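You operate a simulated robot arm through the tools that you are given. There is no shell and no other tool.

You run a simulated two-armed robot. Do the job below in one go: nothing can be reset, and whatever is moved stays where it is left.

TASK
Take the nameplate out of the beige machine and pull-test its magnet.
Fine: side lever up, lid wide open and left so; lay it on the tester's block, slide the yellow knob in, pull the tester lever down once and raise it; leave it there with the knob in. Leave the other nameplates.

The check looks at the end state, three seconds after you hand in, the way a careful person would. Anything else that was tipped, shoved, dropped, spilled or broken makes it a failure. Lids that push on must go on centred and level and be pressed home; caps that screw on are set level and turned clockwise until they are tight.

THE ROBOT
Two 7-joint arms with two-finger parallel grippers on one trunk that stands fixed in place. Base frame: the origin is at the foot of the trunk, x ahead of it, y to its left, z up. Lengths are in cm, angles in degrees, forces in N, time in s.
The left shoulder is at [7, 15.6, 123], the right one opposite. Payload 3.91 kg a hand.
Tool frame (each hand has its own): the origin (TCP) lies between the finger pads and is the grasp point; the fingertips stand 3 cm ahead of it; z points along the fingers, y is the line along which they close. The gripper opens to 11 cm. The fingers are 2 cm wide and 1 cm thick; the gripper's body (4.8 by 11.2 cm) begins 5.5 cm behind the TCP.
Orientation is that of the tool frame in the base frame, as a unit quaternion [x, y, z, w]. With the fingers straight down and closing along the base's y, the tool's x points along the base's -x, its y along +y and its z along -z.

THE INTERFACE
- The arms move only by the tool step_arm. It takes "left_motion", "right_motion" or both (then of equal length, played together; a hand with none holds still); each is a list of rows, each a list of 7 numbers: the shift along the tool's x, y, z in units of 25 mm (1.0 is 25 mm), then the turn, a rotation vector about the tool's x, y, z in units of 6 degrees (1.0 is 6 degrees), then the finger opening in mm, from 0 to 110. In form: [[dx, dy, dz, rx, ry, rz, grip], ...]. A call has 1 to 20 rows; each row shifts and turns the commanded pose from where the row before left it, along the tool's axes as they then stand. A call with a number of a shift or a turn outside -1 to 1 is refused whole. A row lasts 0.2 s, in which the tool goes at most 5 cm and 8.6 degrees; a call with a longer step from one row to the next is refused whole, and so is a gripper value outside its range. A pose out of reach is approached as far as the arm can. The call stops where the force on the tool passes 80 N (or 10 N more than at its start, if that is more) or the arm is blocked; 0.2 s more then pass. The fingers move at their own pace (about 10.8 cm/s each) and stop on an object; they squeeze with about 26 N. The grip force told is the motor's: it shows also when the fingers shut on nothing. Time passes only in rows, and 0.2 s behind the last, so rows that do not move let the fingers close. It gives the time, the measured TCP pose, the force on the tool (base axes), the opening and the grip force at its end, in the units of the frame above (readings bear some noise), with the torque about the TCP (base axes, N m) and any sound that the robot's microphone picked up.
- Cameras (640 x 400 px; columns grow to the right, rows downward): "scene" is now at [12.94, 3.3, 146.29]; the picture's right is [0.52, -0.85, 0.00], its down [-0.48, -0.29, -0.83] and it looks along [0.71, 0.43, -0.56] (base axes); focal length 274 px, centre (320, 200). "left" rides on the left gripper at [7.2, -1.7, -10.3] in its tool frame; the picture's right is [0.23, 0.97, 0.00], its down [-0.76, 0.18, -0.62] and it looks along [-0.61, 0.14, 0.78] (tool axes); focal length 222 px, centre (320, 200). "right" rides on the right gripper at [7.2, 1.7, -10.3] in its tool frame; the picture's right is [-0.23, 0.97, 0.00], its down [-0.76, -0.18, -0.62] and it looks along [-0.61, -0.14, 0.78] (tool axes); focal length 222 px, centre (320, 200). There is no depth. A picture from a camera that has moved, and an enlarged one, comes with that camera's place and axes in the base frame and with its lens. The place of the scene camera against the robot may be out by one fixed shift of up to 1.8 cm in any direction.
- camera(camera): a new picture of that camera. It takes no simulated time.
- move_column(by): slides the trunk up (or, below 0, down) by that many cm; the arms and the scene camera ride with it, the base frame stays. It gives what a move gives, with no picture.
- turn_head(pan, tilt): turns the head with the scene camera to pan (to the left, within 86 degrees either way) and tilt (down, from -29 to 69), counted from straight ahead of the robot. It gives what a move gives.
- inspect(camera, box): a new picture of the part [left, top, right, bottom] of that camera's present view, enlarged. It takes no simulated time.
- finish_job(): hands the job in; it is judged then, once.

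Places have to be worked out from the pictures, the camera data and where the tool is seen. Open the grippers and draw the arms clear of the work before you hand the job in, unless the task says otherwise.

The tools are called after "Call:" by a JSON object that holds its "api" and its "payload". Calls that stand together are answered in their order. step_arm: Moves the arms, as the interface text tells. Its arguments: {"type":"object","properties":{"left_motion":{"type":"array"},"right_motion":{"type":"array"}},"required":[]} The other tools are called the same way: move_column (by) slides the trunk up or down; turn_head (pan, tilt) turns the head that bears the scene camera; camera (camera) takes a picture; inspect (camera, box) takes an enlarged picture of a part of a camera's view; finish_job () hands the job in.

At the start:

```text
clock: 0.0
left_position: [55.09, 58.79, 129.55]
left_tcp_rot: [-0.001, 1.0, 0.0, 0.0]
left_wrist_force: [0.5, 0.5, -0.2]
left_moment: [0.0, 0.01, -0.03]
left_gripper_width: 10.99
left_grip_force: 0.1
right_position: [54.18, 3.21, 124.39]
right_tcp_rot: [0.0, 1.0, 0.0, 0.0]
right_wrist_force: [0.2, -0.1, -0.6]
right_moment: [0.02, -0.01, 0.0]
right_gripper_width: 11.0
right_grip_force: 0.1
trunk travel left (down, up): [-67.5, 26.5]
head pan, tilt: [31.4, 34.0]
```

scene: 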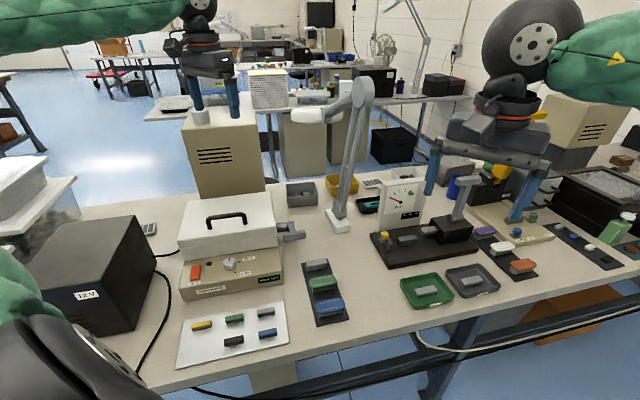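
right: 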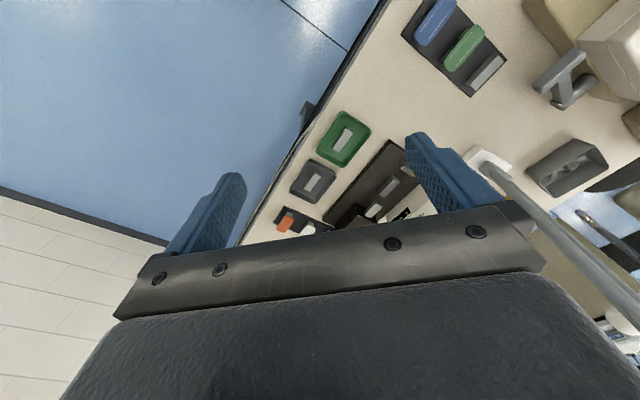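
left: 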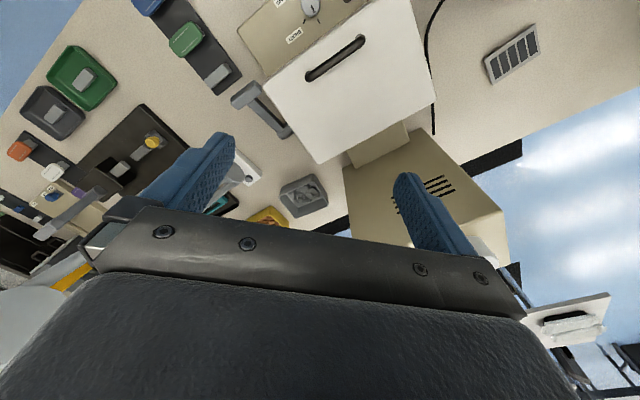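

I start by looking closer at the beige machine and the tester.

Call:
{"api": "inspect", "payload": {"camera": "scene", "box": [160, 180, 320, 310]}}

Call:
{"api": "inspect", "payload": {"camera": "scene", "box": [340, 170, 520, 310]}}

Call:
{"api": "inspect", "payload": {"camera": "left", "box": [0, 0, 480, 240]}}

```text
3.08 times, centred on (240, 245) of scene
camera zoom: at [12.94, 3.3, 146.29], right [0.52, -0.85, 0.0], down [-0.48, -0.29, -0.83], along [0.71, 0.43, -0.56], focal length 843 px, centre (566, 62)
```

zoom: 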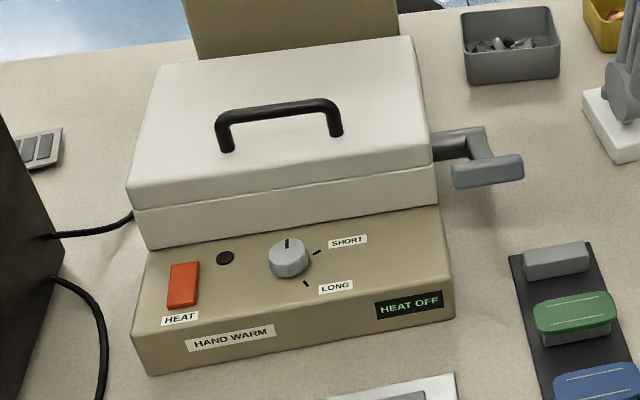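

```text
2.86 times, centred on (430, 240) of scene
camera zoom: at [12.94, 3.3, 146.29], right [0.52, -0.85, 0.0], down [-0.48, -0.29, -0.83], along [0.71, 0.43, -0.56], focal length 783 px, centre (6, 86)
```

zoom: 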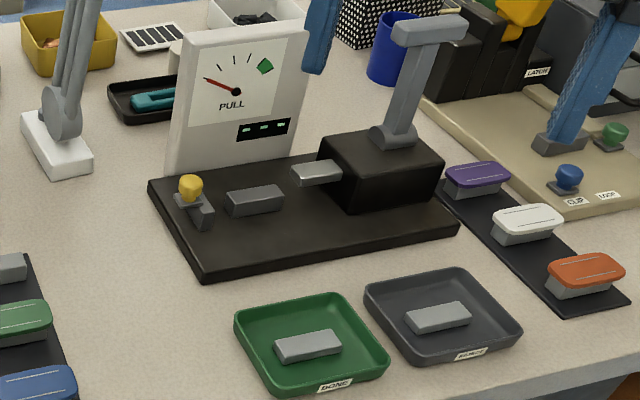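

```text
1.33 times, centred on (240, 120) of left
camera zoom: at [47.9, 57.01, 139.83], right [-0.23, 0.97, 0.0], down [0.76, 0.18, 0.62], along [0.61, 0.14, -0.78], focal length 296 px, centre (427, 307)
```

zoom: 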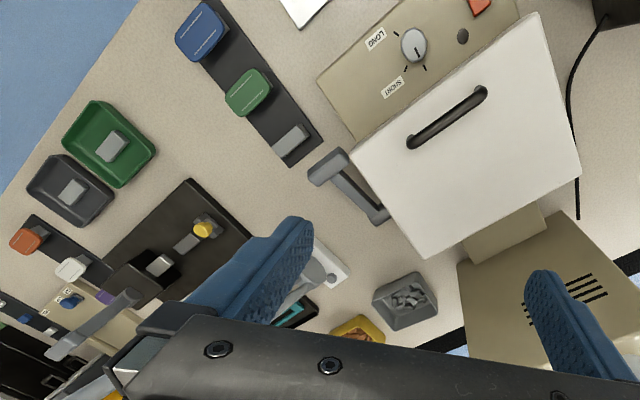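

The table top works out near z≈79 and the machine around (55,55). I move the left arm back/higher for a clearer look, and turn the head to see machine and tester better.

Call:
{"api": "turn_head", "payload": {"pan": 45, "tilt": 45}}

Call:
{"api": "camera", "payload": {"camera": "scene"}}

Call:
{"api": "inspect", "payload": {"camera": "scene", "box": [200, 100, 480, 275]}}

```text
clock: 0.8
left_position: [55.14, 58.92, 129.53]
left_tcp_rot: [-0.001, 1.0, 0.001, 0.0]
left_wrist_force: [-1.1, -0.8, -0.2]
left_moment: [0.02, -0.03, 0.0]
left_gripper_width: 10.99
left_grip_force: 0.1
right_position: [54.18, 3.32, 124.46]
right_tcp_rot: [-0.001, 1.0, -0.001, 0.0]
right_wrist_force: [0.9, -1.6, 0.6]
right_moment: [0.03, -0.05, 0.01]
right_gripper_width: 11.0
right_grip_force: 0.1
trunk travel left (down, up): [-67.5, 26.5]
head pan, tilt: [45.0, 45.0]
```

```text
taken
camera scene: at [11.14, 4.42, 144.65], right [0.71, -0.71, 0.0], down [-0.5, -0.5, -0.71], along [0.5, 0.5, -0.71], focal length 274 px, centre (320, 200)
```

scene: 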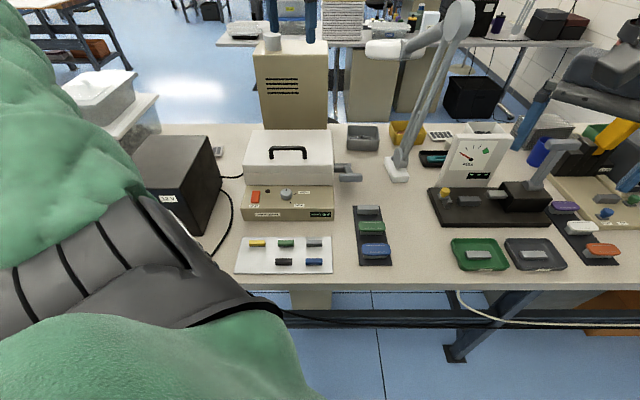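

```text
2.29 times, centred on (340, 188) of scene
camera zoom: at [11.14, 4.42, 144.65], right [0.71, -0.71, 0.0], down [-0.5, -0.5, -0.71], along [0.5, 0.5, -0.71], focal length 626 px, centre (274, 229)
```

zoom: 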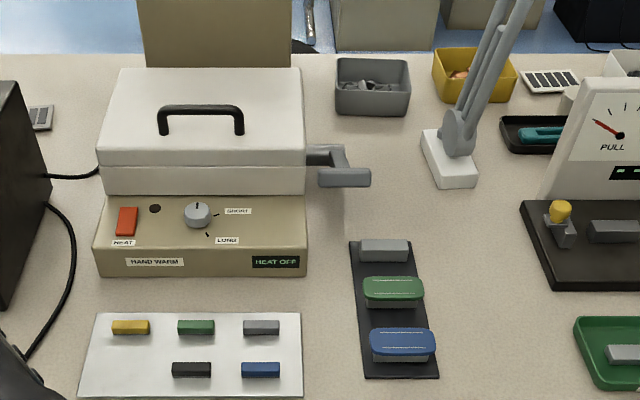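

The bench and machine run at about 45° (machine right ≈[0.71,-0.71]). I turn the left tool by 45° and bring it to view the lever and lid closely.

Call:
{"api": "step_arm", "payload": {"left_motion": [[0, 0, 0, 0, 0, -0.9375, 60], [0, 0, 0, 0, 0, -0.9375, 60], [0, 0, 0, 0, 0, -0.9375, 60], [0, 0, 0, 0, 0, -0.9375, 60], [0, 0, 0, 0, 0, -0.9375, 60], [0, 0, 0, 0, 0, -0.9375, 60], [0, 0, 0, 0, 0, -0.9375, 60], [0, 0, 0, 0, 0, -0.9375, 60], [1, -0.63, 0.5, 0, 0, 0, 60], [1, -0.63, 0.5, 0, 0, 0, 60], [1, -0.63, 0.5, 0, 0, 0, 60], [1, -0.63, 0.5, 0, 0, 0, 60], [1, -0.63, 0.5, 0, 0, 0, 60], [1, -0.63, 0.5, 0, 0, 0, 60], [1, -0.63, 0.5, 0, 0, 0, 60], [1, -0.63, 0.5, 0, 0, 0, 60], [0, 0, 0, 0, 0, 0, 60]]}}

Call:
{"api": "camera", "payload": {"camera": "left"}}

Call:
{"api": "camera", "payload": {"camera": "scene"}}

```text
clock: 4.4
left_position: [49.9, 35.99, 119.78]
left_tcp_rot: [-0.383, 0.924, -0.002, -0.001]
left_wrist_force: [0.3, -0.5, -0.5]
left_moment: [0.0, 0.0, -0.01]
left_gripper_width: 6.0
left_grip_force: 0.1
right_position: [54.13, 3.35, 124.45]
right_tcp_rot: [-0.001, 1.0, -0.001, 0.0]
right_wrist_force: [0.0, -0.1, 0.8]
right_moment: [0.02, -0.01, 0.05]
right_gripper_width: 10.98
right_grip_force: 0.2
trunk travel left (down, up): [-67.5, 26.5]
head pan, tilt: [45.0, 45.0]
```

```text
taken
camera left: at [46.04, 29.43, 130.0], right [-0.85, 0.53, 0.0], down [0.41, 0.67, 0.62], along [0.33, 0.53, -0.78], focal length 222 px, centre (320, 200)
```

left: 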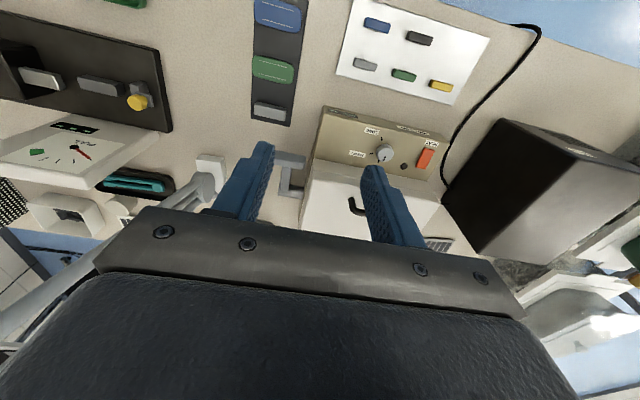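

```text
taken
camera scene: at [11.1, 4.52, 144.65], right [0.71, -0.71, 0.0], down [-0.5, -0.5, -0.71], along [0.5, 0.5, -0.71], focal length 274 px, centre (320, 200)
```

scene: 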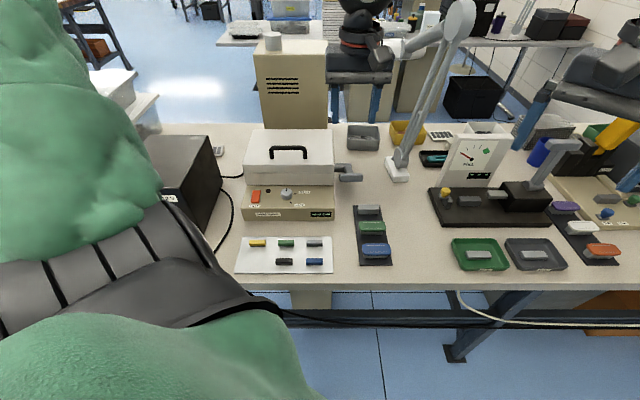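

Let me zoom in on the lever, lid and tester from this view.

Call:
{"api": "inspect", "payload": {"camera": "left", "box": [240, 80, 460, 230]}}

Call:
{"api": "inspect", "payload": {"camera": "left", "box": [0, 20, 220, 200]}}

Call:
{"api": "inspect", "payload": {"camera": "scene", "box": [230, 110, 390, 230]}}

Call:
{"api": "inspect", "payload": {"camera": "scene", "box": [420, 110, 600, 245]}}

```text
2.67 times, centred on (350, 155) of left
camera zoom: at [46.04, 29.43, 130.0], right [-0.85, 0.53, 0.0], down [0.41, 0.67, 0.62], along [0.33, 0.53, -0.78], focal length 592 px, centre (240, 320)
```

zoom: 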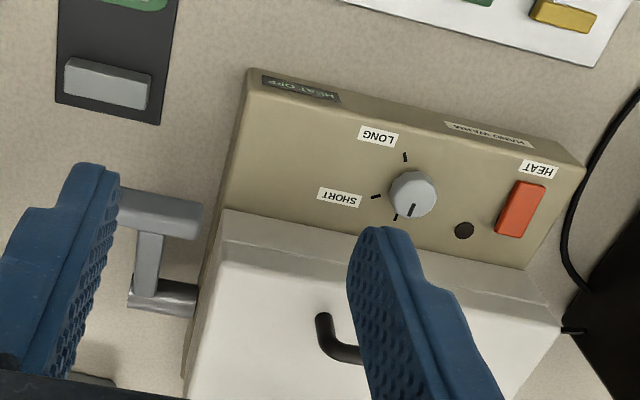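

```text
2.22 times, centred on (110, 110) of left
camera zoom: at [46.04, 29.43, 130.0], right [-0.85, 0.53, 0.0], down [0.41, 0.67, 0.62], along [0.33, 0.53, -0.78], focal length 494 px, centre (787, 400)
```

zoom: 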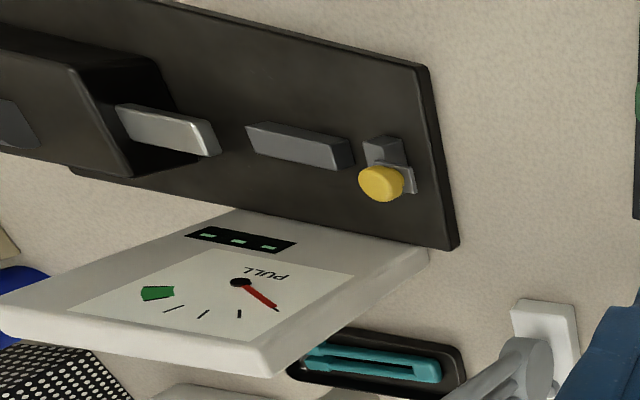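

```text
3.33 times, centred on (310, 170) of scene
camera zoom: at [11.1, 4.52, 144.65], right [0.71, -0.71, 0.0], down [-0.5, -0.5, -0.71], along [0.5, 0.5, -0.71], focal length 913 px, centre (353, 300)
```

zoom: 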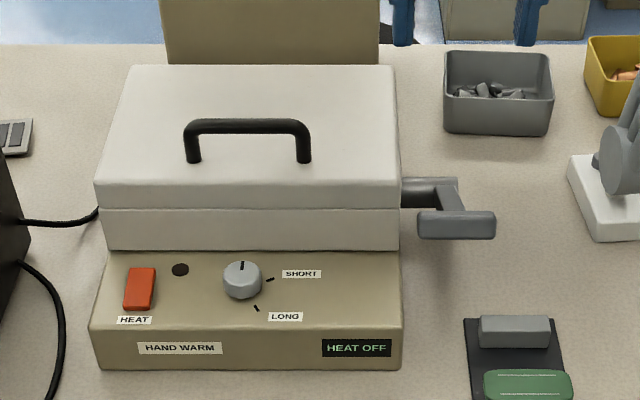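

```text
2.96 times, centred on (510, 178) of scene
camera zoom: at [11.1, 4.52, 144.65], right [0.71, -0.71, 0.0], down [-0.5, -0.5, -0.71], along [0.5, 0.5, -0.71], focal length 812 px, centre (-243, 267)
```

zoom: 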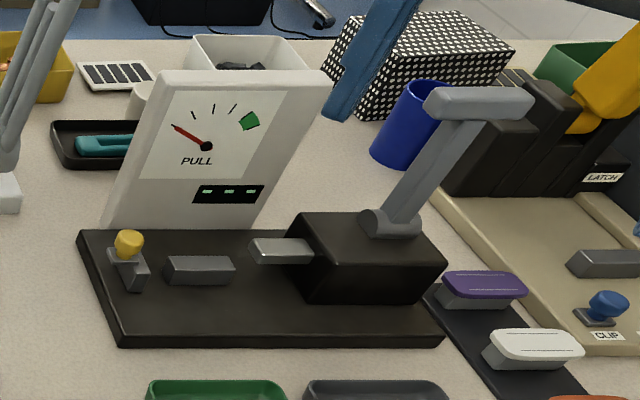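

The lever's handle looks to be near e1≈13, e2≈75, z≈90 (45°-rotated axes), the lid's bar handle about 4 cm above the lid. I pitch the left tool forward by 40° and come lower to see their heights from the front.

Call:
{"api": "step_arm", "payload": {"left_motion": [[0.2, -0.3, 0.8, 0, 0, 0, 0], [0.2, -0.3, 0.8, 0, 0, 0, 0], [0.2, -0.3, 0.8, 0, 0, 0, 0], [0.2, -0.3, 0.8, 0, 0, 0, 0], [0, -0.28, 0.8, 0, 0, 0, 0], [0, 0, 0.8, 0, 0, 0, 0], [0, 0, 0, 0, -0.95, 0, 0], [0, 0, 0, 0, -0.95, 0, 0], [0, 0, 0, 0, -0.95, 0, 0], [0, 0, 0, 0, -0.95, 0, 0], [0, 0, 0, 0, -0.95, 0, 0], [0, 0, 0, 0, -0.95, 0, 0], [0, 0, 0, 0, -0.95, 0, 0], [0, 0, 0, 0, 0, 0, 0]]}}

Call:
{"api": "camera", "payload": {"camera": "left"}}

Call:
{"api": "inspect", "payload": {"camera": "scene", "box": [230, 110, 430, 235]}}

```text
clock: 7.4
left_position: [55.07, 31.68, 107.72]
left_tcp_rot: [-0.36, 0.868, 0.131, 0.315]
left_wrist_force: [-0.1, 0.7, -0.5]
left_moment: [0.0, 0.02, 0.01]
left_gripper_width: 0.01
left_grip_force: 25.9
left hand out of reach, approached as far as the arm can: row 10, 11, 12, 13
right_position: [54.03, 3.26, 124.44]
right_tcp_rot: [0.001, 1.0, 0.0, 0.0]
right_wrist_force: [-0.1, 0.0, 0.1]
right_moment: [0.0, -0.01, -0.01]
right_gripper_width: 11.0
right_grip_force: 0.0
trunk travel left (down, up): [-67.5, 26.5]
head pan, tilt: [45.0, 45.0]
```

```text
taken
camera left: at [47.75, 21.78, 110.9], right [-0.81, 0.56, -0.15], down [0.0, 0.26, 0.97], along [0.58, 0.78, -0.21], focal length 222 px, centre (320, 200)
```

left: 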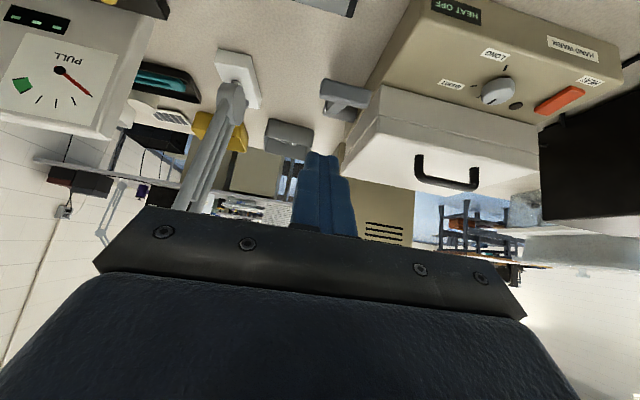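

```text
3.20 times, centred on (330, 172) of scene
camera zoom: at [11.07, 4.38, 144.66], right [0.71, -0.71, 0.0], down [-0.5, -0.5, -0.71], along [0.5, 0.5, -0.71], focal length 877 px, centre (288, 288)
```

zoom: 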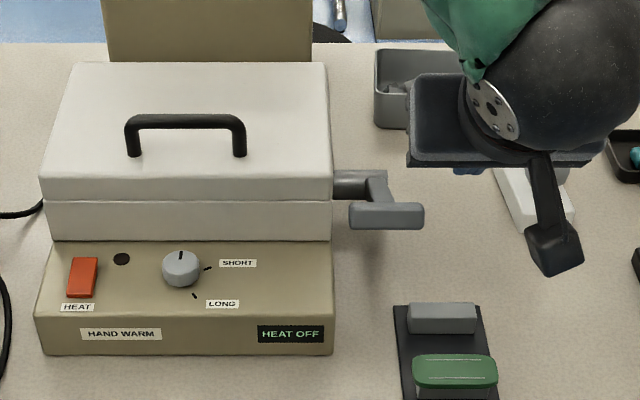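

Reach limited there (elbow folded), but the view is useful; zooming on lever and lid.

Call:
{"api": "inspect", "payload": {"camera": "left", "box": [300, 40, 560, 210]}}

Call:
{"api": "inspect", "payload": {"camera": "left", "box": [290, 60, 420, 150]}}

```text
2.35 times, centred on (430, 125) of left
camera zoom: at [47.75, 21.78, 110.9], right [-0.81, 0.56, -0.15], down [0.0, 0.26, 0.97], along [0.58, 0.78, -0.21], focal length 523 px, centre (61, 376)
```

zoom: 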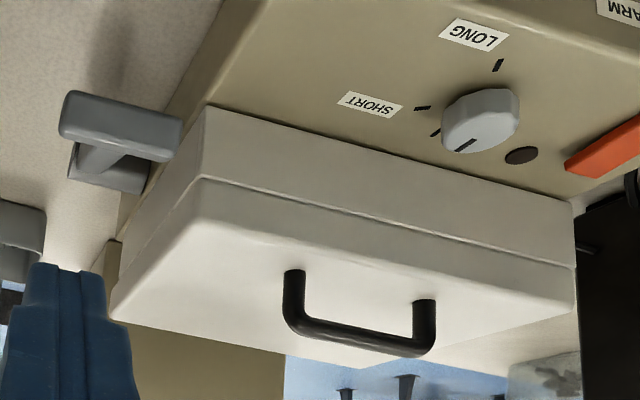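

```text
4.44 times, centred on (355, 105) of left
camera zoom: at [47.75, 21.78, 110.9], right [-0.81, 0.56, -0.15], down [0.0, 0.26, 0.97], along [0.58, 0.78, -0.21], focal length 987 px, centre (164, 622)
```

zoom: 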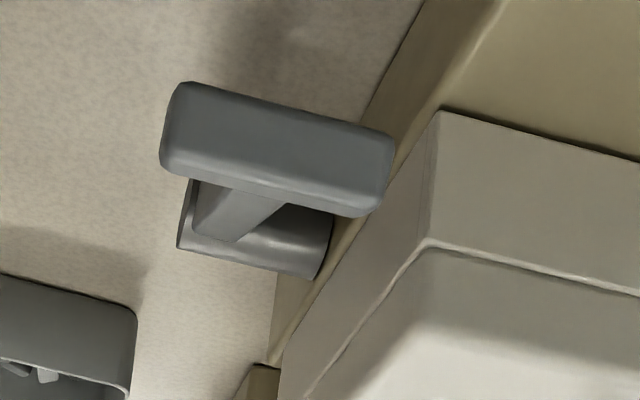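

The handle bar of the lever is near (e1 10–17, e2 75, z 90), pivot near e2 86.5, z 85; the lid's bar is near e1 −5, e2 79, z 98. I raise the trunk 10 cm so the arm is less folded.

Call:
{"api": "move_column", "payload": {"by": 10}}

```text
clock: 8.7
left_position: [55.21, 31.85, 117.67]
left_tcp_rot: [-0.36, 0.869, 0.131, 0.314]
left_wrist_force: [0.2, 0.4, 0.1]
left_moment: [0.03, -0.04, 0.04]
left_gripper_width: 0.0
left_grip_force: 25.9
right_position: [54.22, 3.16, 134.37]
right_tcp_rot: [0.001, 1.0, 0.0, -0.001]
right_wrist_force: [0.8, 0.3, 0.0]
right_moment: [0.07, -0.02, 0.0]
right_gripper_width: 10.98
right_grip_force: 0.1
trunk travel left (down, up): [-77.5, 16.5]
head pan, tilt: [45.0, 45.0]
```

Now to a staging pose in front of the lever, fingers opened to 36 mm.

Call:
{"api": "step_arm", "payload": {"left_motion": [[0.399, 0.138, 0.924, 0, 0, 0, 36], [0.399, 0.138, 0.924, 0, 0, 0, 36], [0.399, 0.138, 0.924, 0, 0, 0, 36], [0.399, 0.138, 0.924, 0, 0, 0, 36], [0.399, 0.138, 0.924, 0, 0, 0, 36], [0.399, 0.138, 0.924, 0, 0, 0, 36], [0.399, 0.138, 0.924, 0, 0, 0, 36], [0.399, 0.138, 0.924, 0, 0, 0, 36], [0.399, 0.138, 0.924, 0, 0, 0, 36], [0, 0, 0, 0, 0, 0, 36]]}}

Call:
{"api": "camera", "payload": {"camera": "left"}}

Call:
{"api": "camera", "payload": {"camera": "scene"}}

```text
clock: 10.9
left_position: [57.54, 38.54, 95.84]
left_tcp_rot: [-0.36, 0.868, 0.131, 0.315]
left_wrist_force: [0.3, -0.2, 0.1]
left_moment: [0.01, -0.01, 0.0]
left_gripper_width: 3.61
left_grip_force: 0.1
right_position: [54.24, 3.24, 134.4]
right_tcp_rot: [-0.001, 1.0, 0.0, 0.0]
right_wrist_force: [0.4, -0.7, -0.3]
right_moment: [-0.01, -0.02, -0.02]
right_gripper_width: 11.02
right_grip_force: 0.0
trunk travel left (down, up): [-77.5, 16.5]
head pan, tilt: [45.0, 45.0]
```

```text
taken
camera left: at [50.16, 28.58, 99.12], right [-0.81, 0.56, -0.15], down [0.01, 0.26, 0.97], along [0.58, 0.78, -0.21], focal length 222 px, centre (320, 200)
```

left: 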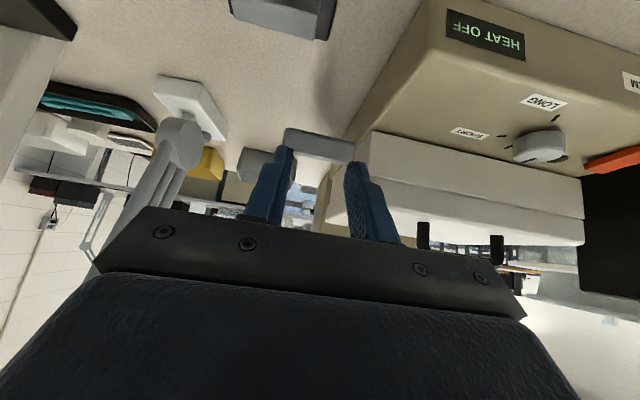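

```text
taken
camera scene: at [11.12, 4.37, 154.65], right [0.71, -0.71, 0.0], down [-0.5, -0.5, -0.71], along [0.5, 0.5, -0.71], focal length 274 px, centre (320, 200)
```

scene: 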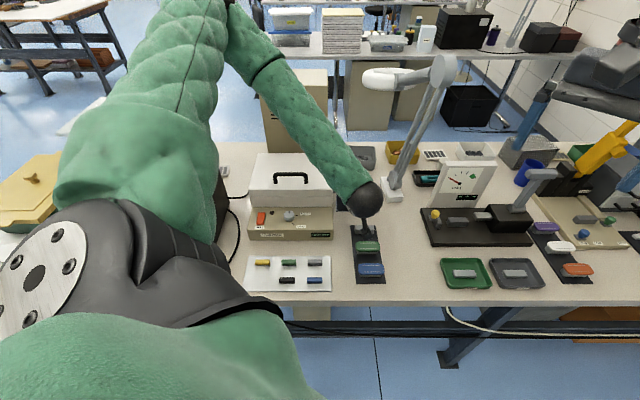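

The handle is centred at e1≈13.2, z≈89.6, and the tool at e1 13.4 with fingers straddling its link. I go down in front of it and then forward beneath the handle.

Call:
{"api": "step_arm", "payload": {"left_motion": [[0.67, 0, 0.708, 0, 0, 0, 36], [0.67, 0, 0.708, 0, 0, 0, 36], [0.67, 0, 0.708, 0, 0, 0, 36], [-0.451, 0, 0.5, 0, 0, 0, 36], [-0.451, 0, 0.5, 0, 0, 0, 36], [-0.451, 0, 0.5, 0, 0, 0, 36], [0, 0, 0, 0, 0, 0, 36]]}}

Call:
{"api": "camera", "payload": {"camera": "left"}}

Call:
{"api": "inspect", "payload": {"camera": "scene", "box": [240, 130, 420, 260]}}

```text
clock: 12.5
left_position: [60.66, 41.99, 88.6]
left_tcp_rot: [-0.36, 0.869, 0.131, 0.314]
left_wrist_force: [-1.3, 0.1, 0.6]
left_moment: [-0.03, 0.0, -0.01]
left_gripper_width: 3.57
left_grip_force: 0.0
left hand out of reach, approached as far as the arm can: row 3
right_position: [54.1, 3.25, 134.37]
right_tcp_rot: [-0.001, 1.0, 0.0, 0.0]
right_wrist_force: [0.2, 0.0, -0.7]
right_moment: [0.01, 0.0, -0.01]
right_gripper_width: 10.98
right_grip_force: 0.1
trunk travel left (down, up): [-77.5, 16.5]
head pan, tilt: [45.0, 45.0]
```

```text
taken
camera left: at [53.38, 32.04, 91.66], right [-0.81, 0.56, -0.15], down [0.01, 0.26, 0.97], along [0.58, 0.78, -0.21], focal length 222 px, centre (320, 200)
```

left: 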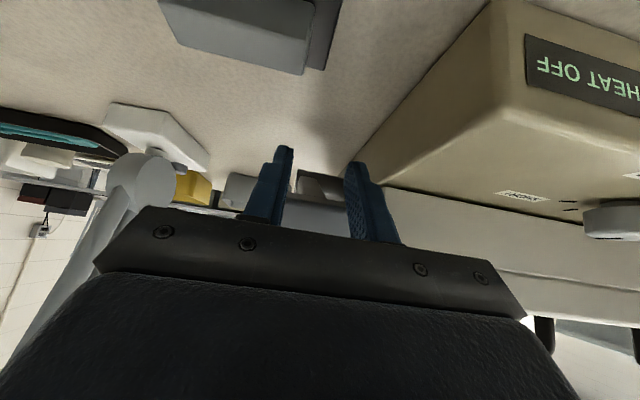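

```text
3.08 times, centred on (330, 195) of scene
camera zoom: at [11.13, 4.43, 154.65], right [0.71, -0.71, 0.0], down [-0.5, -0.5, -0.71], along [0.5, 0.5, -0.71], focal length 843 px, centre (289, 215)
```

zoom: 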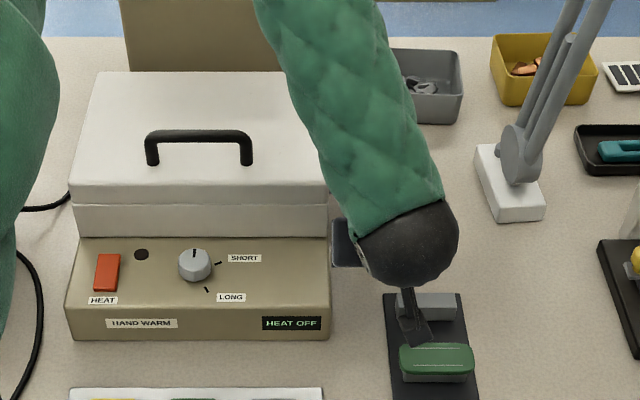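

Call:
{"api": "inspect", "payload": {"camera": "left", "box": [220, 130, 420, 255]}}

```text
3.20 times, centred on (320, 192) of left
camera zoom: at [53.38, 32.04, 91.66], right [-0.81, 0.56, -0.15], down [0.01, 0.26, 0.97], along [0.58, 0.78, -0.21], focal length 711 px, centre (320, 224)
```

zoom: 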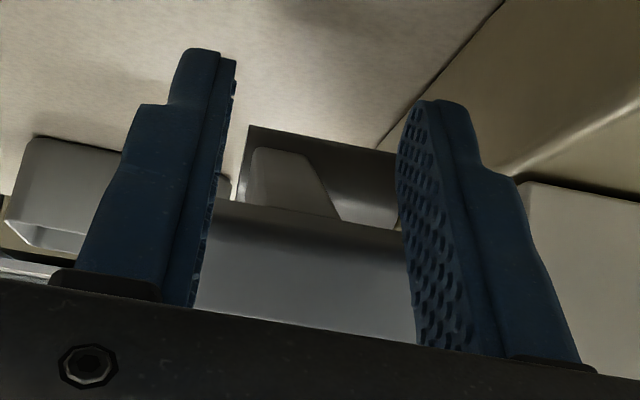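

Fingertips are below the handle's lower edge, straddling the link. I raise along the lever's arc by about 20° and look.

Call:
{"api": "step_arm", "payload": {"left_motion": [[-0.414, 0, -0.281, 0, 0.417, 0, 36], [-0.425, 0, -0.263, 0, 0.417, 0, 36], [-0.436, 0, -0.244, 0, 0.417, 0, 36], [-0.447, 0, -0.225, 0, 0.417, 0, 36], [0, 0, 0, 0, 0, 0, 36]]}}

Call:
{"api": "camera", "payload": {"camera": "left"}}

Call:
{"api": "inspect", "payload": {"camera": "scene", "box": [240, 130, 420, 260]}}

```text
clock: 13.7
left_position: [62.06, 43.51, 92.97]
left_tcp_rot: [-0.37, 0.893, 0.099, 0.237]
left_wrist_force: [0.2, -0.4, -0.2]
left_moment: [-0.04, 0.02, -0.01]
left_gripper_width: 3.63
left_grip_force: 0.1
right_position: [54.24, 3.3, 134.37]
right_tcp_rot: [-0.001, 1.0, 0.0, 0.0]
right_wrist_force: [-0.2, 0.7, 0.3]
right_moment: [0.01, 0.01, -0.03]
right_gripper_width: 11.0
right_grip_force: 0.2
trunk travel left (down, up): [-77.5, 16.5]
head pan, tilt: [45.0, 45.0]
```

```text
taken
camera left: at [55.26, 33.99, 98.22], right [-0.83, 0.55, -0.11], down [0.12, 0.37, 0.92], along [0.55, 0.75, -0.38], focal length 222 px, centre (320, 200)
```

left: 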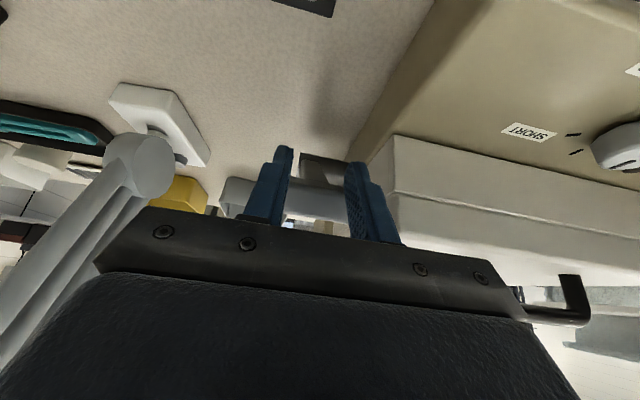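

```text
3.08 times, centred on (330, 195) of scene
camera zoom: at [11.18, 4.4, 154.65], right [0.71, -0.71, 0.0], down [-0.5, -0.5, -0.71], along [0.5, 0.5, -0.71], focal length 843 px, centre (289, 215)
```

zoom: 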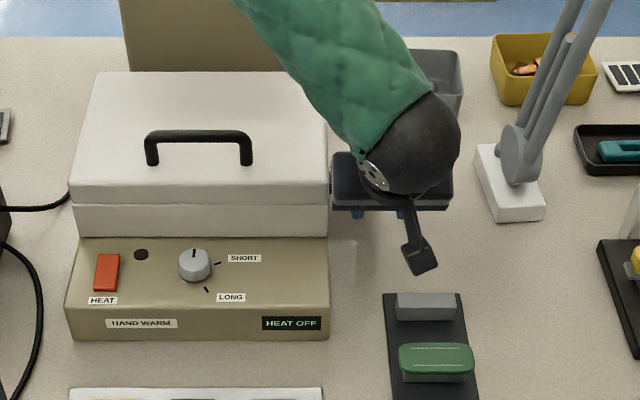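

Call:
{"api": "inspect", "payload": {"camera": "left", "box": [220, 120, 420, 245]}}

```text
3.20 times, centred on (320, 182) of left
camera zoom: at [55.26, 33.99, 98.22], right [-0.83, 0.55, -0.11], down [0.12, 0.37, 0.92], along [0.55, 0.75, -0.38], focal length 711 px, centre (320, 256)
```

zoom: 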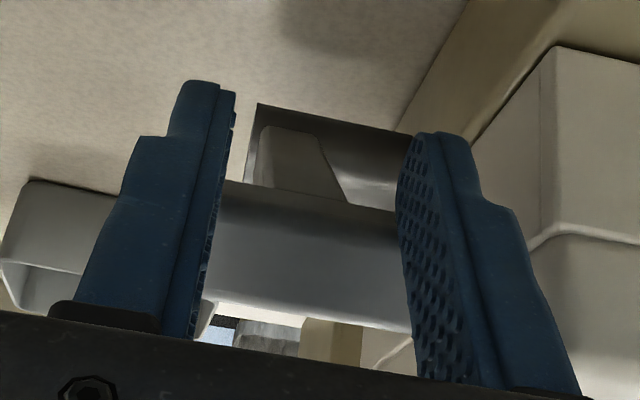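

The lever has come up freely with the fingers (handle bottom now z≈92.6). I continue along the arc.

Call:
{"api": "step_arm", "payload": {"left_motion": [[-0.454, 0, -0.21, 0, 0.417, 0, 36], [-0.463, 0, -0.19, 0, 0.417, 0, 36], [-0.47, 0, -0.169, 0, 0.417, 0, 36], [-0.477, 0, -0.149, 0, 0.417, 0, 36], [-0.483, 0, -0.128, 0, 0.417, 0, 36], [-0.489, 0, -0.107, 0, 0.417, 0, 36], [0, 0, 0, 0, 0, 0, 36]]}}

Call:
{"api": "inspect", "payload": {"camera": "left", "box": [220, 120, 420, 245]}}

Call:
{"api": "inspect", "payload": {"camera": "scene", "box": [240, 130, 420, 260]}}

```text
clock: 15.3
left_position: [65.96, 47.47, 97.97]
left_tcp_rot: [-0.38, 0.916, 0.049, 0.119]
left_wrist_force: [-1.2, 0.7, -0.1]
left_moment: [-0.01, -0.02, 0.04]
left_gripper_width: 3.6
left_grip_force: 0.0
right_position: [54.05, 3.26, 134.43]
right_tcp_rot: [-0.001, 1.0, 0.0, 0.0]
right_wrist_force: [-0.8, 1.1, -0.2]
right_moment: [-0.01, 0.01, 0.01]
right_gripper_width: 10.99
right_grip_force: 0.1
trunk travel left (down, up): [-77.5, 16.5]
head pan, tilt: [45.0, 45.0]
```

```text
3.20 times, centred on (320, 182) of left
camera zoom: at [60.32, 39.19, 106.03], right [-0.84, 0.53, -0.06], down [0.28, 0.53, 0.8], along [0.46, 0.66, -0.6], focal length 711 px, centre (320, 256)
```

zoom: 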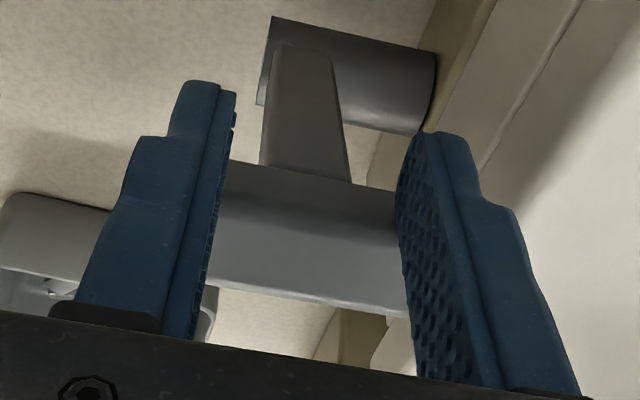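

```text
3.08 times, centred on (330, 195) of scene
camera zoom: at [11.15, 4.41, 154.65], right [0.71, -0.71, 0.0], down [-0.5, -0.5, -0.71], along [0.5, 0.5, -0.71], focal length 843 px, centre (289, 215)
```

zoom: 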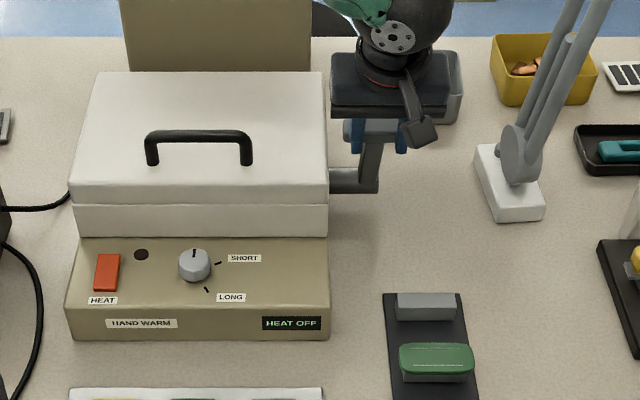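

Lever is at roughly 70°. I continue until it stops.

Call:
{"api": "step_arm", "payload": {"left_motion": [[-0.494, 0, -0.08, 0, 0.417, 0, 36], [-0.497, 0, -0.058, 0, 0.417, 0, 36], [-0.499, 0, -0.037, 0, 0.417, 0, 36], [-0.5, 0, -0.017, 0, 0.417, 0, 36], [-0.5, 0, 0.006, 0, 0.417, 0, 36], [0, 0, 0, 0, 0, 0, 36]]}}

Call:
{"api": "inspect", "payload": {"camera": "left", "box": [220, 120, 420, 245]}}

Call:
{"api": "inspect", "payload": {"camera": "scene", "box": [240, 130, 420, 260]}}

```text
clock: 16.7
left_position: [69.89, 51.25, 99.39]
left_tcp_rot: [-0.382, 0.924, 0.008, 0.018]
left_wrist_force: [-25.2, -26.1, -9.3]
left_moment: [-0.6, 1.07, 0.05]
left_gripper_width: 3.59
left_grip_force: 0.0
right_position: [54.01, 3.01, 134.44]
right_tcp_rot: [0.0, 1.0, 0.0, 0.001]
right_wrist_force: [0.2, 0.7, -0.5]
right_moment: [0.02, -0.02, 0.01]
right_gripper_width: 11.0
right_grip_force: 0.0
trunk travel left (down, up): [-77.5, 16.5]
head pan, tilt: [45.0, 45.0]
```

```text
3.20 times, centred on (320, 182) of left
camera zoom: at [65.82, 44.5, 109.46], right [-0.85, 0.53, -0.01], down [0.4, 0.65, 0.65], along [0.35, 0.55, -0.76], focal length 711 px, centre (320, 256)
```

zoom: 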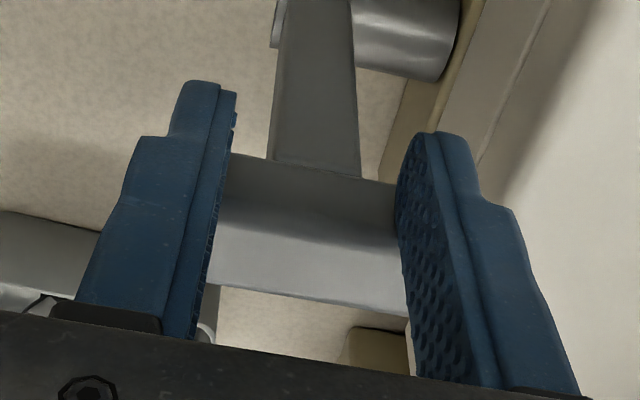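

```text
3.08 times, centred on (330, 195) of scene
camera zoom: at [10.97, 4.22, 154.65], right [0.71, -0.71, 0.0], down [-0.5, -0.5, -0.71], along [0.5, 0.5, -0.71], focal length 843 px, centre (289, 215)
```

zoom: 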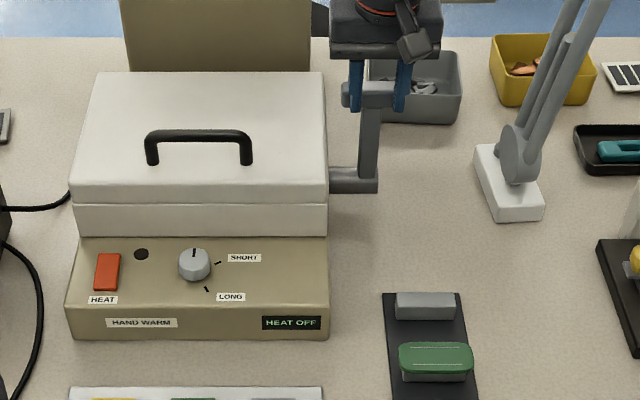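

Force of ~36 N against the push shows the lever at its stop, standing upright. I back off and check that it stays.

Call:
{"api": "step_arm", "payload": {"left_motion": [[0.5, 0, 0, 0, 0, 0, 36], [0.8, 0, 0, 0, 0, 0, 36], [0.8, 0, -0.5, 0, 0, 0, 36], [0.8, 0, -1, 0, 0, 0, 36], [0.4, 0, -1, 0, 0, 0, 36], [0, 0.5, -1, 0, 0, 0, 0], [0, 0.5, 0, 0, 0, 0, 0]]}}

Call:
{"api": "inspect", "payload": {"camera": "scene", "box": [240, 130, 420, 260]}}

Call:
{"api": "camera", "payload": {"camera": "left"}}

```text
clock: 18.3
left_position: [62.36, 47.4, 107.73]
left_tcp_rot: [-0.383, 0.924, 0.008, 0.019]
left_wrist_force: [-1.0, -0.7, -0.9]
left_moment: [-0.02, 0.01, 0.0]
left_gripper_width: 0.01
left_grip_force: 25.5
right_position: [54.28, 3.26, 134.46]
right_tcp_rot: [0.0, 1.0, 0.0, 0.0]
right_wrist_force: [0.4, -0.7, -0.5]
right_moment: [0.0, 0.0, 0.0]
right_gripper_width: 11.0
right_grip_force: 0.0
trunk travel left (down, up): [-77.5, 16.5]
head pan, tilt: [45.0, 45.0]
```

```text
3.08 times, centred on (330, 195) of scene
camera zoom: at [11.13, 4.47, 154.65], right [0.71, -0.71, 0.0], down [-0.5, -0.5, -0.71], along [0.5, 0.5, -0.71], focal length 843 px, centre (289, 215)
```

zoom: 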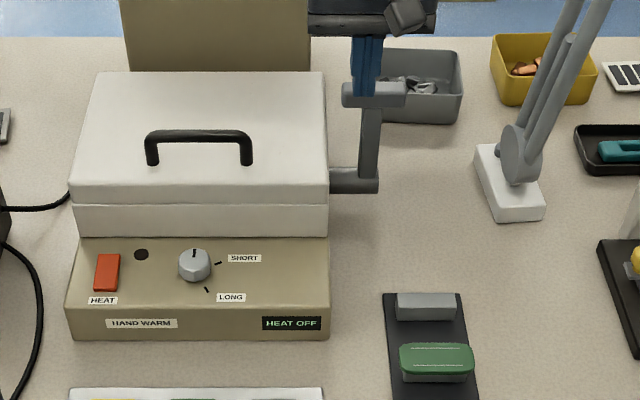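

```text
taken
camera left: at [58.25, 40.56, 117.72], right [-0.85, 0.53, -0.01], down [0.39, 0.65, 0.65], along [0.35, 0.55, -0.76], focal length 222 px, centre (320, 200)
```

left: 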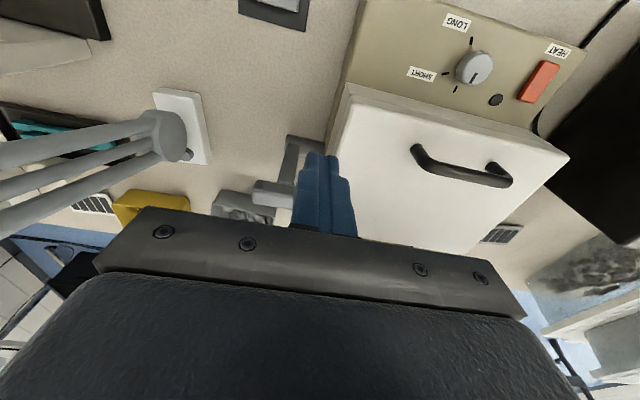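

The lever stays up. Next is the lid: I raise the trunk 10 cm more so the arm has room, then stage in front of the lid's handle with a 45° pitch, fingers closed as a hook.

Call:
{"api": "move_column", "payload": {"by": 10}}

Call:
{"api": "step_arm", "payload": {"left_motion": [[0.34, 0.89, 0, 0, 0, 0, 0], [0.34, 0.89, 0, 0, 0, 0, 0], [0.34, 0.89, 0, 0, 0, 0, 0], [0.34, 0.89, 0, 0, 0, 0, 0], [0.34, 0.89, 0, 0, 0, 0, 0], [0.34, 0.89, 0, 0, 0, 0, 0], [0.34, 0.89, 0, 0, 0, 0, 0], [0, 0, 0.3, 0, -0.896, 0, 0], [0, 0, 0.3, 0, -0.896, 0, 0], [0, 0, 0.3, 0, -0.896, 0, 0], [0, 0, 0.3, 0, -0.896, 0, 0], [0, 0, 0.3, 0, -0.896, 0, 0], [0, 0, 0.3, 0, -0.896, 0, 0], [0, 0, 0.3, 0, -0.896, 0, 0], [0, 0, 0.3, 0, -0.896, 0, 0], [0, 0, 0, 0, 0, 0, 0]]}}

Call:
{"api": "camera", "payload": {"camera": "left"}}

Call:
{"api": "camera", "payload": {"camera": "scene"}}

```text
clock: 19.6
left_position: [62.55, 47.46, 117.73]
left_tcp_rot: [-0.383, 0.924, 0.009, 0.018]
left_wrist_force: [0.1, 0.2, 0.2]
left_moment: [0.03, -0.01, 0.03]
left_gripper_width: 0.0
left_grip_force: 26.2
right_position: [54.21, 3.26, 144.42]
right_tcp_rot: [0.0, 1.0, 0.0, -0.001]
right_wrist_force: [0.6, 0.2, -1.0]
right_moment: [0.0, -0.01, 0.01]
right_gripper_width: 11.0
right_grip_force: 0.1
trunk travel left (down, up): [-87.5, 6.5]
head pan, tilt: [45.0, 45.0]
```

```text
clock: 23.0
left_position: [48.76, 55.61, 112.14]
left_tcp_rot: [-0.353, 0.852, 0.147, 0.357]
left_wrist_force: [0.6, -0.1, -0.1]
left_moment: [0.01, 0.02, 0.03]
left_gripper_width: 0.0
left_grip_force: 25.9
right_position: [54.16, 3.16, 144.54]
right_tcp_rot: [0.0, 1.0, 0.0, 0.0]
right_wrist_force: [0.6, 0.6, 0.5]
right_moment: [0.02, -0.04, -0.01]
right_gripper_width: 11.01
right_grip_force: 0.1
trunk travel left (down, up): [-87.5, 6.5]
head pan, tilt: [45.0, 45.0]
```

```text
taken
camera left: at [41.13, 45.44, 114.07], right [-0.8, 0.58, -0.16], down [-0.06, 0.19, 0.98], along [0.59, 0.8, -0.12], focal length 222 px, centre (320, 200)
```

left: 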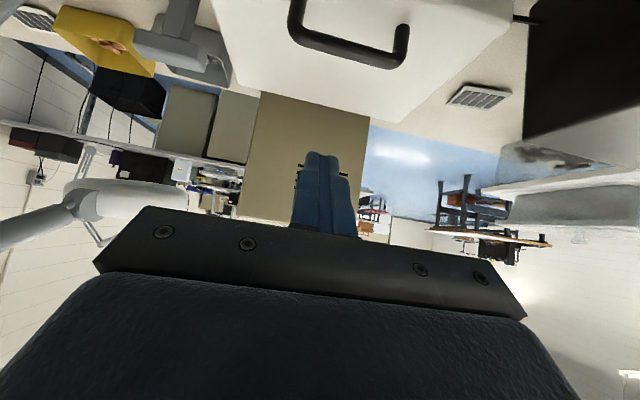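

```text
taken
camera scene: at [11.11, 4.4, 164.65], right [0.71, -0.71, 0.0], down [-0.5, -0.5, -0.71], along [0.5, 0.5, -0.71], focal length 274 px, centre (320, 200)
```

scene: 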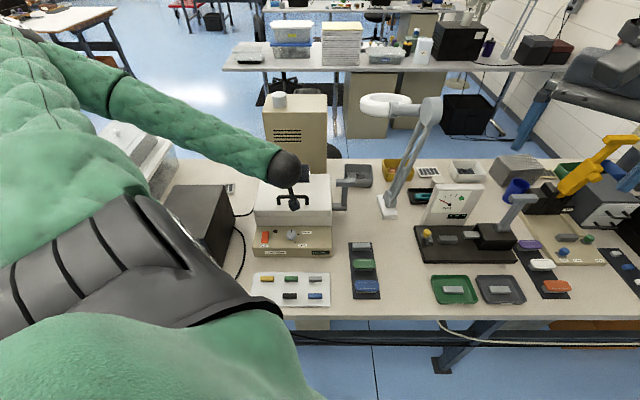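

Bar mid now works out at e1≈-5.6, e2≈79, z≈98; I lower to the pre-hook pose in front of it.

Call:
{"api": "step_arm", "payload": {"left_motion": [[0.877, 0.06, 0.75, 0, 0, 0, 0], [0.877, 0.06, 0.75, 0, 0, 0, 0], [0.877, 0.06, 0.75, 0, 0, 0, 0], [0.877, 0.06, 0.75, 0, 0, 0, 0], [0, 0, 0, 0, 0, 0, 0]]}}

Call:
{"api": "camera", "payload": {"camera": "left"}}

Call:
{"api": "inspect", "payload": {"camera": "scene", "box": [230, 140, 400, 260]}}

```text
clock: 24.2
left_position: [47.98, 55.53, 100.52]
left_tcp_rot: [-0.353, 0.852, 0.148, 0.357]
left_wrist_force: [0.1, 0.6, 0.2]
left_moment: [-0.01, 0.05, 0.02]
left_gripper_width: 0.0
left_grip_force: 26.1
right_position: [54.07, 3.11, 144.44]
right_tcp_rot: [-0.001, 1.0, 0.0, -0.001]
right_wrist_force: [0.2, 0.1, -0.1]
right_moment: [0.0, 0.0, 0.07]
right_gripper_width: 11.01
right_grip_force: 0.0
trunk travel left (down, up): [-87.5, 6.5]
head pan, tilt: [45.0, 45.0]
```

```text
taken
camera left: at [40.26, 45.28, 102.59], right [-0.8, 0.57, -0.16], down [-0.06, 0.19, 0.98], along [0.59, 0.8, -0.12], focal length 222 px, centre (320, 200)
```

left: 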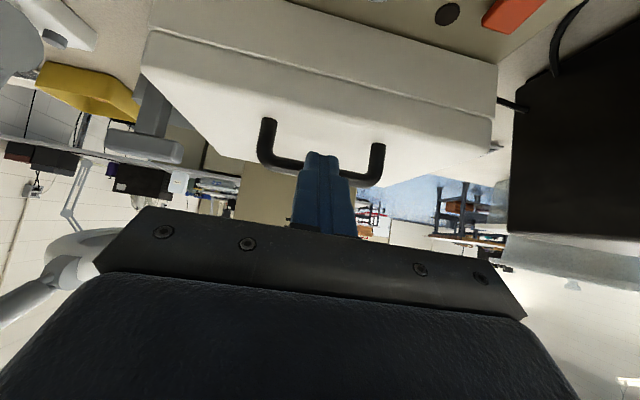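

```text
3.33 times, centred on (315, 200) of scene
camera zoom: at [11.11, 4.38, 164.65], right [0.71, -0.71, 0.0], down [-0.5, -0.5, -0.71], along [0.5, 0.5, -0.71], focal length 913 px, centre (337, 200)
```

zoom: 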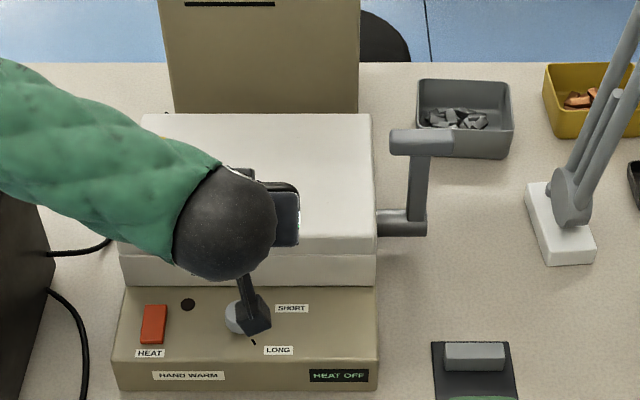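

Combining the views, the bar is near e2 80.2, z 97.2 with the lid top at 93.9 (gap ≈2.8 cm). I reduce the pitch to 35° and slide the closed fingers under the bar.

Call:
{"api": "step_arm", "payload": {"left_motion": [[-0.4, 0, 0.03, 0, 0.867, 0, 0], [-0.4, 0, 0.03, 0, 0.867, 0, 0], [0, 0, 0.667, 0, 0, 0, 0], [0, 0, 0.667, 0, 0, 0, 0], [0, 0, 0.667, 0, 0, 0, 0], [0, 0, 0, 0, 0, 0, 0]]}}

Call:
{"api": "camera", "payload": {"camera": "left"}}

Call:
{"api": "inspect", "payload": {"camera": "left", "box": [220, 110, 420, 235]}}

```text
clock: 25.6
left_position: [51.04, 58.63, 97.72]
left_tcp_rot: [-0.365, 0.881, 0.115, 0.278]
left_wrist_force: [-0.2, -0.6, 0.5]
left_moment: [0.0, 0.01, -0.02]
left_gripper_width: 0.01
left_grip_force: 26.5
right_position: [54.14, 3.29, 144.47]
right_tcp_rot: [0.0, 1.0, 0.0, 0.0]
right_wrist_force: [0.5, -0.4, 0.7]
right_moment: [0.0, 0.01, -0.02]
right_gripper_width: 11.01
right_grip_force: 0.1
trunk travel left (down, up): [-87.5, 6.5]
head pan, tilt: [45.0, 45.0]
```

```text
taken
camera left: at [43.9, 48.86, 101.9], right [-0.82, 0.56, -0.13], down [0.06, 0.31, 0.95], along [0.57, 0.77, -0.29], focal length 222 px, centre (320, 200)
```

left: 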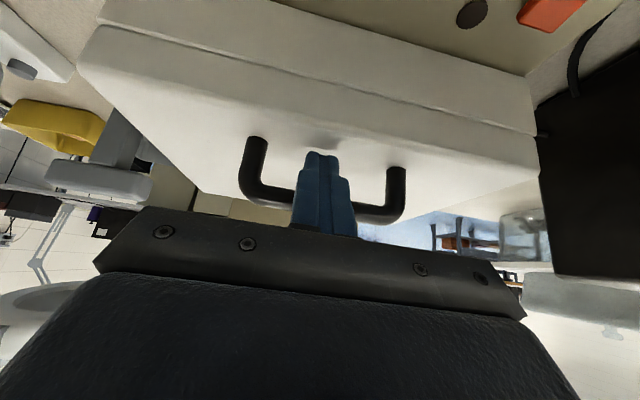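

```text
3.20 times, centred on (320, 172) of left
camera zoom: at [43.9, 48.86, 101.9], right [-0.82, 0.56, -0.13], down [0.06, 0.31, 0.95], along [0.57, 0.77, -0.29], focal length 711 px, centre (320, 288)
```

zoom: 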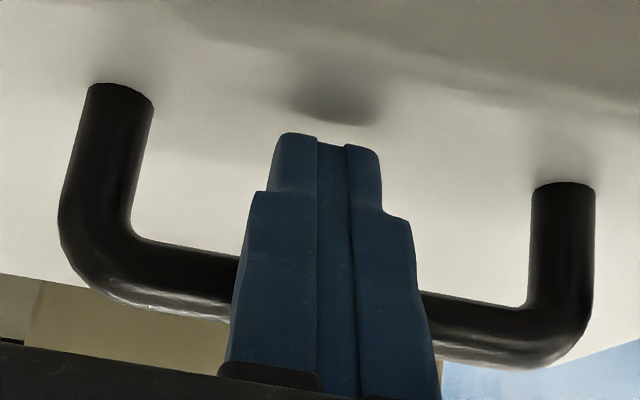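

Fingers are under the bar. I lift along the lid's arc by about 20° and check.

Call:
{"api": "step_arm", "payload": {"left_motion": [[-0.157, 0, 0.012, 0, 0, 0, 0], [-0.554, 0, -0.313, 0, 0.292, 0, 0], [-0.554, 0, -0.313, 0, 0.292, 0, 0], [-0.585, 0, -0.251, 0, 0.292, 0, 0], [-0.585, 0, -0.251, 0, 0.292, 0, 0], [0, 0, 0, 0, 0, 0, 0]]}}

Call:
{"api": "inspect", "payload": {"camera": "left", "box": [120, 10, 520, 260]}}

Call:
{"api": "inspect", "payload": {"camera": "scene", "box": [230, 140, 400, 260]}}

```text
clock: 27.0
left_position: [53.44, 61.09, 103.54]
left_tcp_rot: [-0.372, 0.896, 0.094, 0.224]
left_wrist_force: [-11.6, -10.6, 9.5]
left_moment: [-0.14, -0.23, -0.24]
left_gripper_width: 0.01
left_grip_force: 25.9
right_position: [53.89, 3.14, 144.58]
right_tcp_rot: [-0.001, 1.0, 0.001, 0.0]
right_wrist_force: [-1.0, 0.4, 0.2]
right_moment: [0.0, 0.03, 0.06]
right_gripper_width: 11.01
right_grip_force: 0.1
trunk travel left (down, up): [-87.5, 6.5]
head pan, tilt: [45.0, 45.0]
```

```text
1.60 times, centred on (320, 135) of left
camera zoom: at [46.7, 51.83, 109.13], right [-0.83, 0.55, -0.11], down [0.14, 0.39, 0.91], along [0.54, 0.74, -0.4], focal length 355 px, centre (320, 304)
```

zoom: 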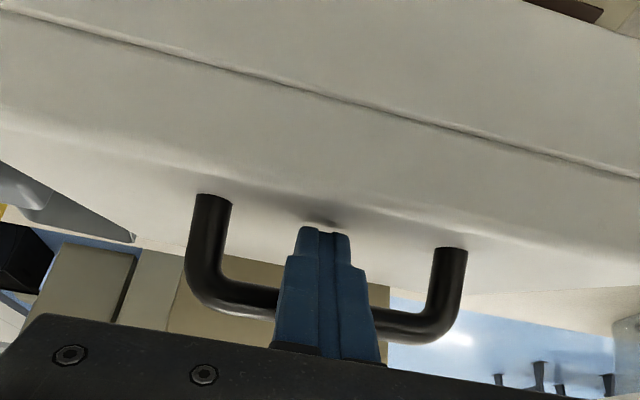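

```text
3.33 times, centred on (315, 200) of scene
camera zoom: at [10.94, 4.23, 164.68], right [0.71, -0.71, 0.0], down [-0.5, -0.5, -0.71], along [0.5, 0.5, -0.71], focal length 913 px, centre (337, 200)
```

zoom: 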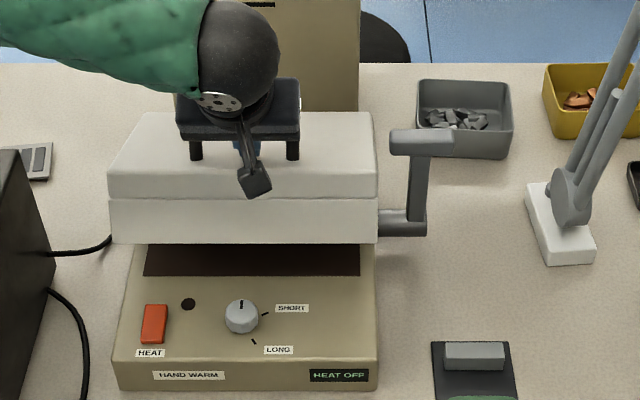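

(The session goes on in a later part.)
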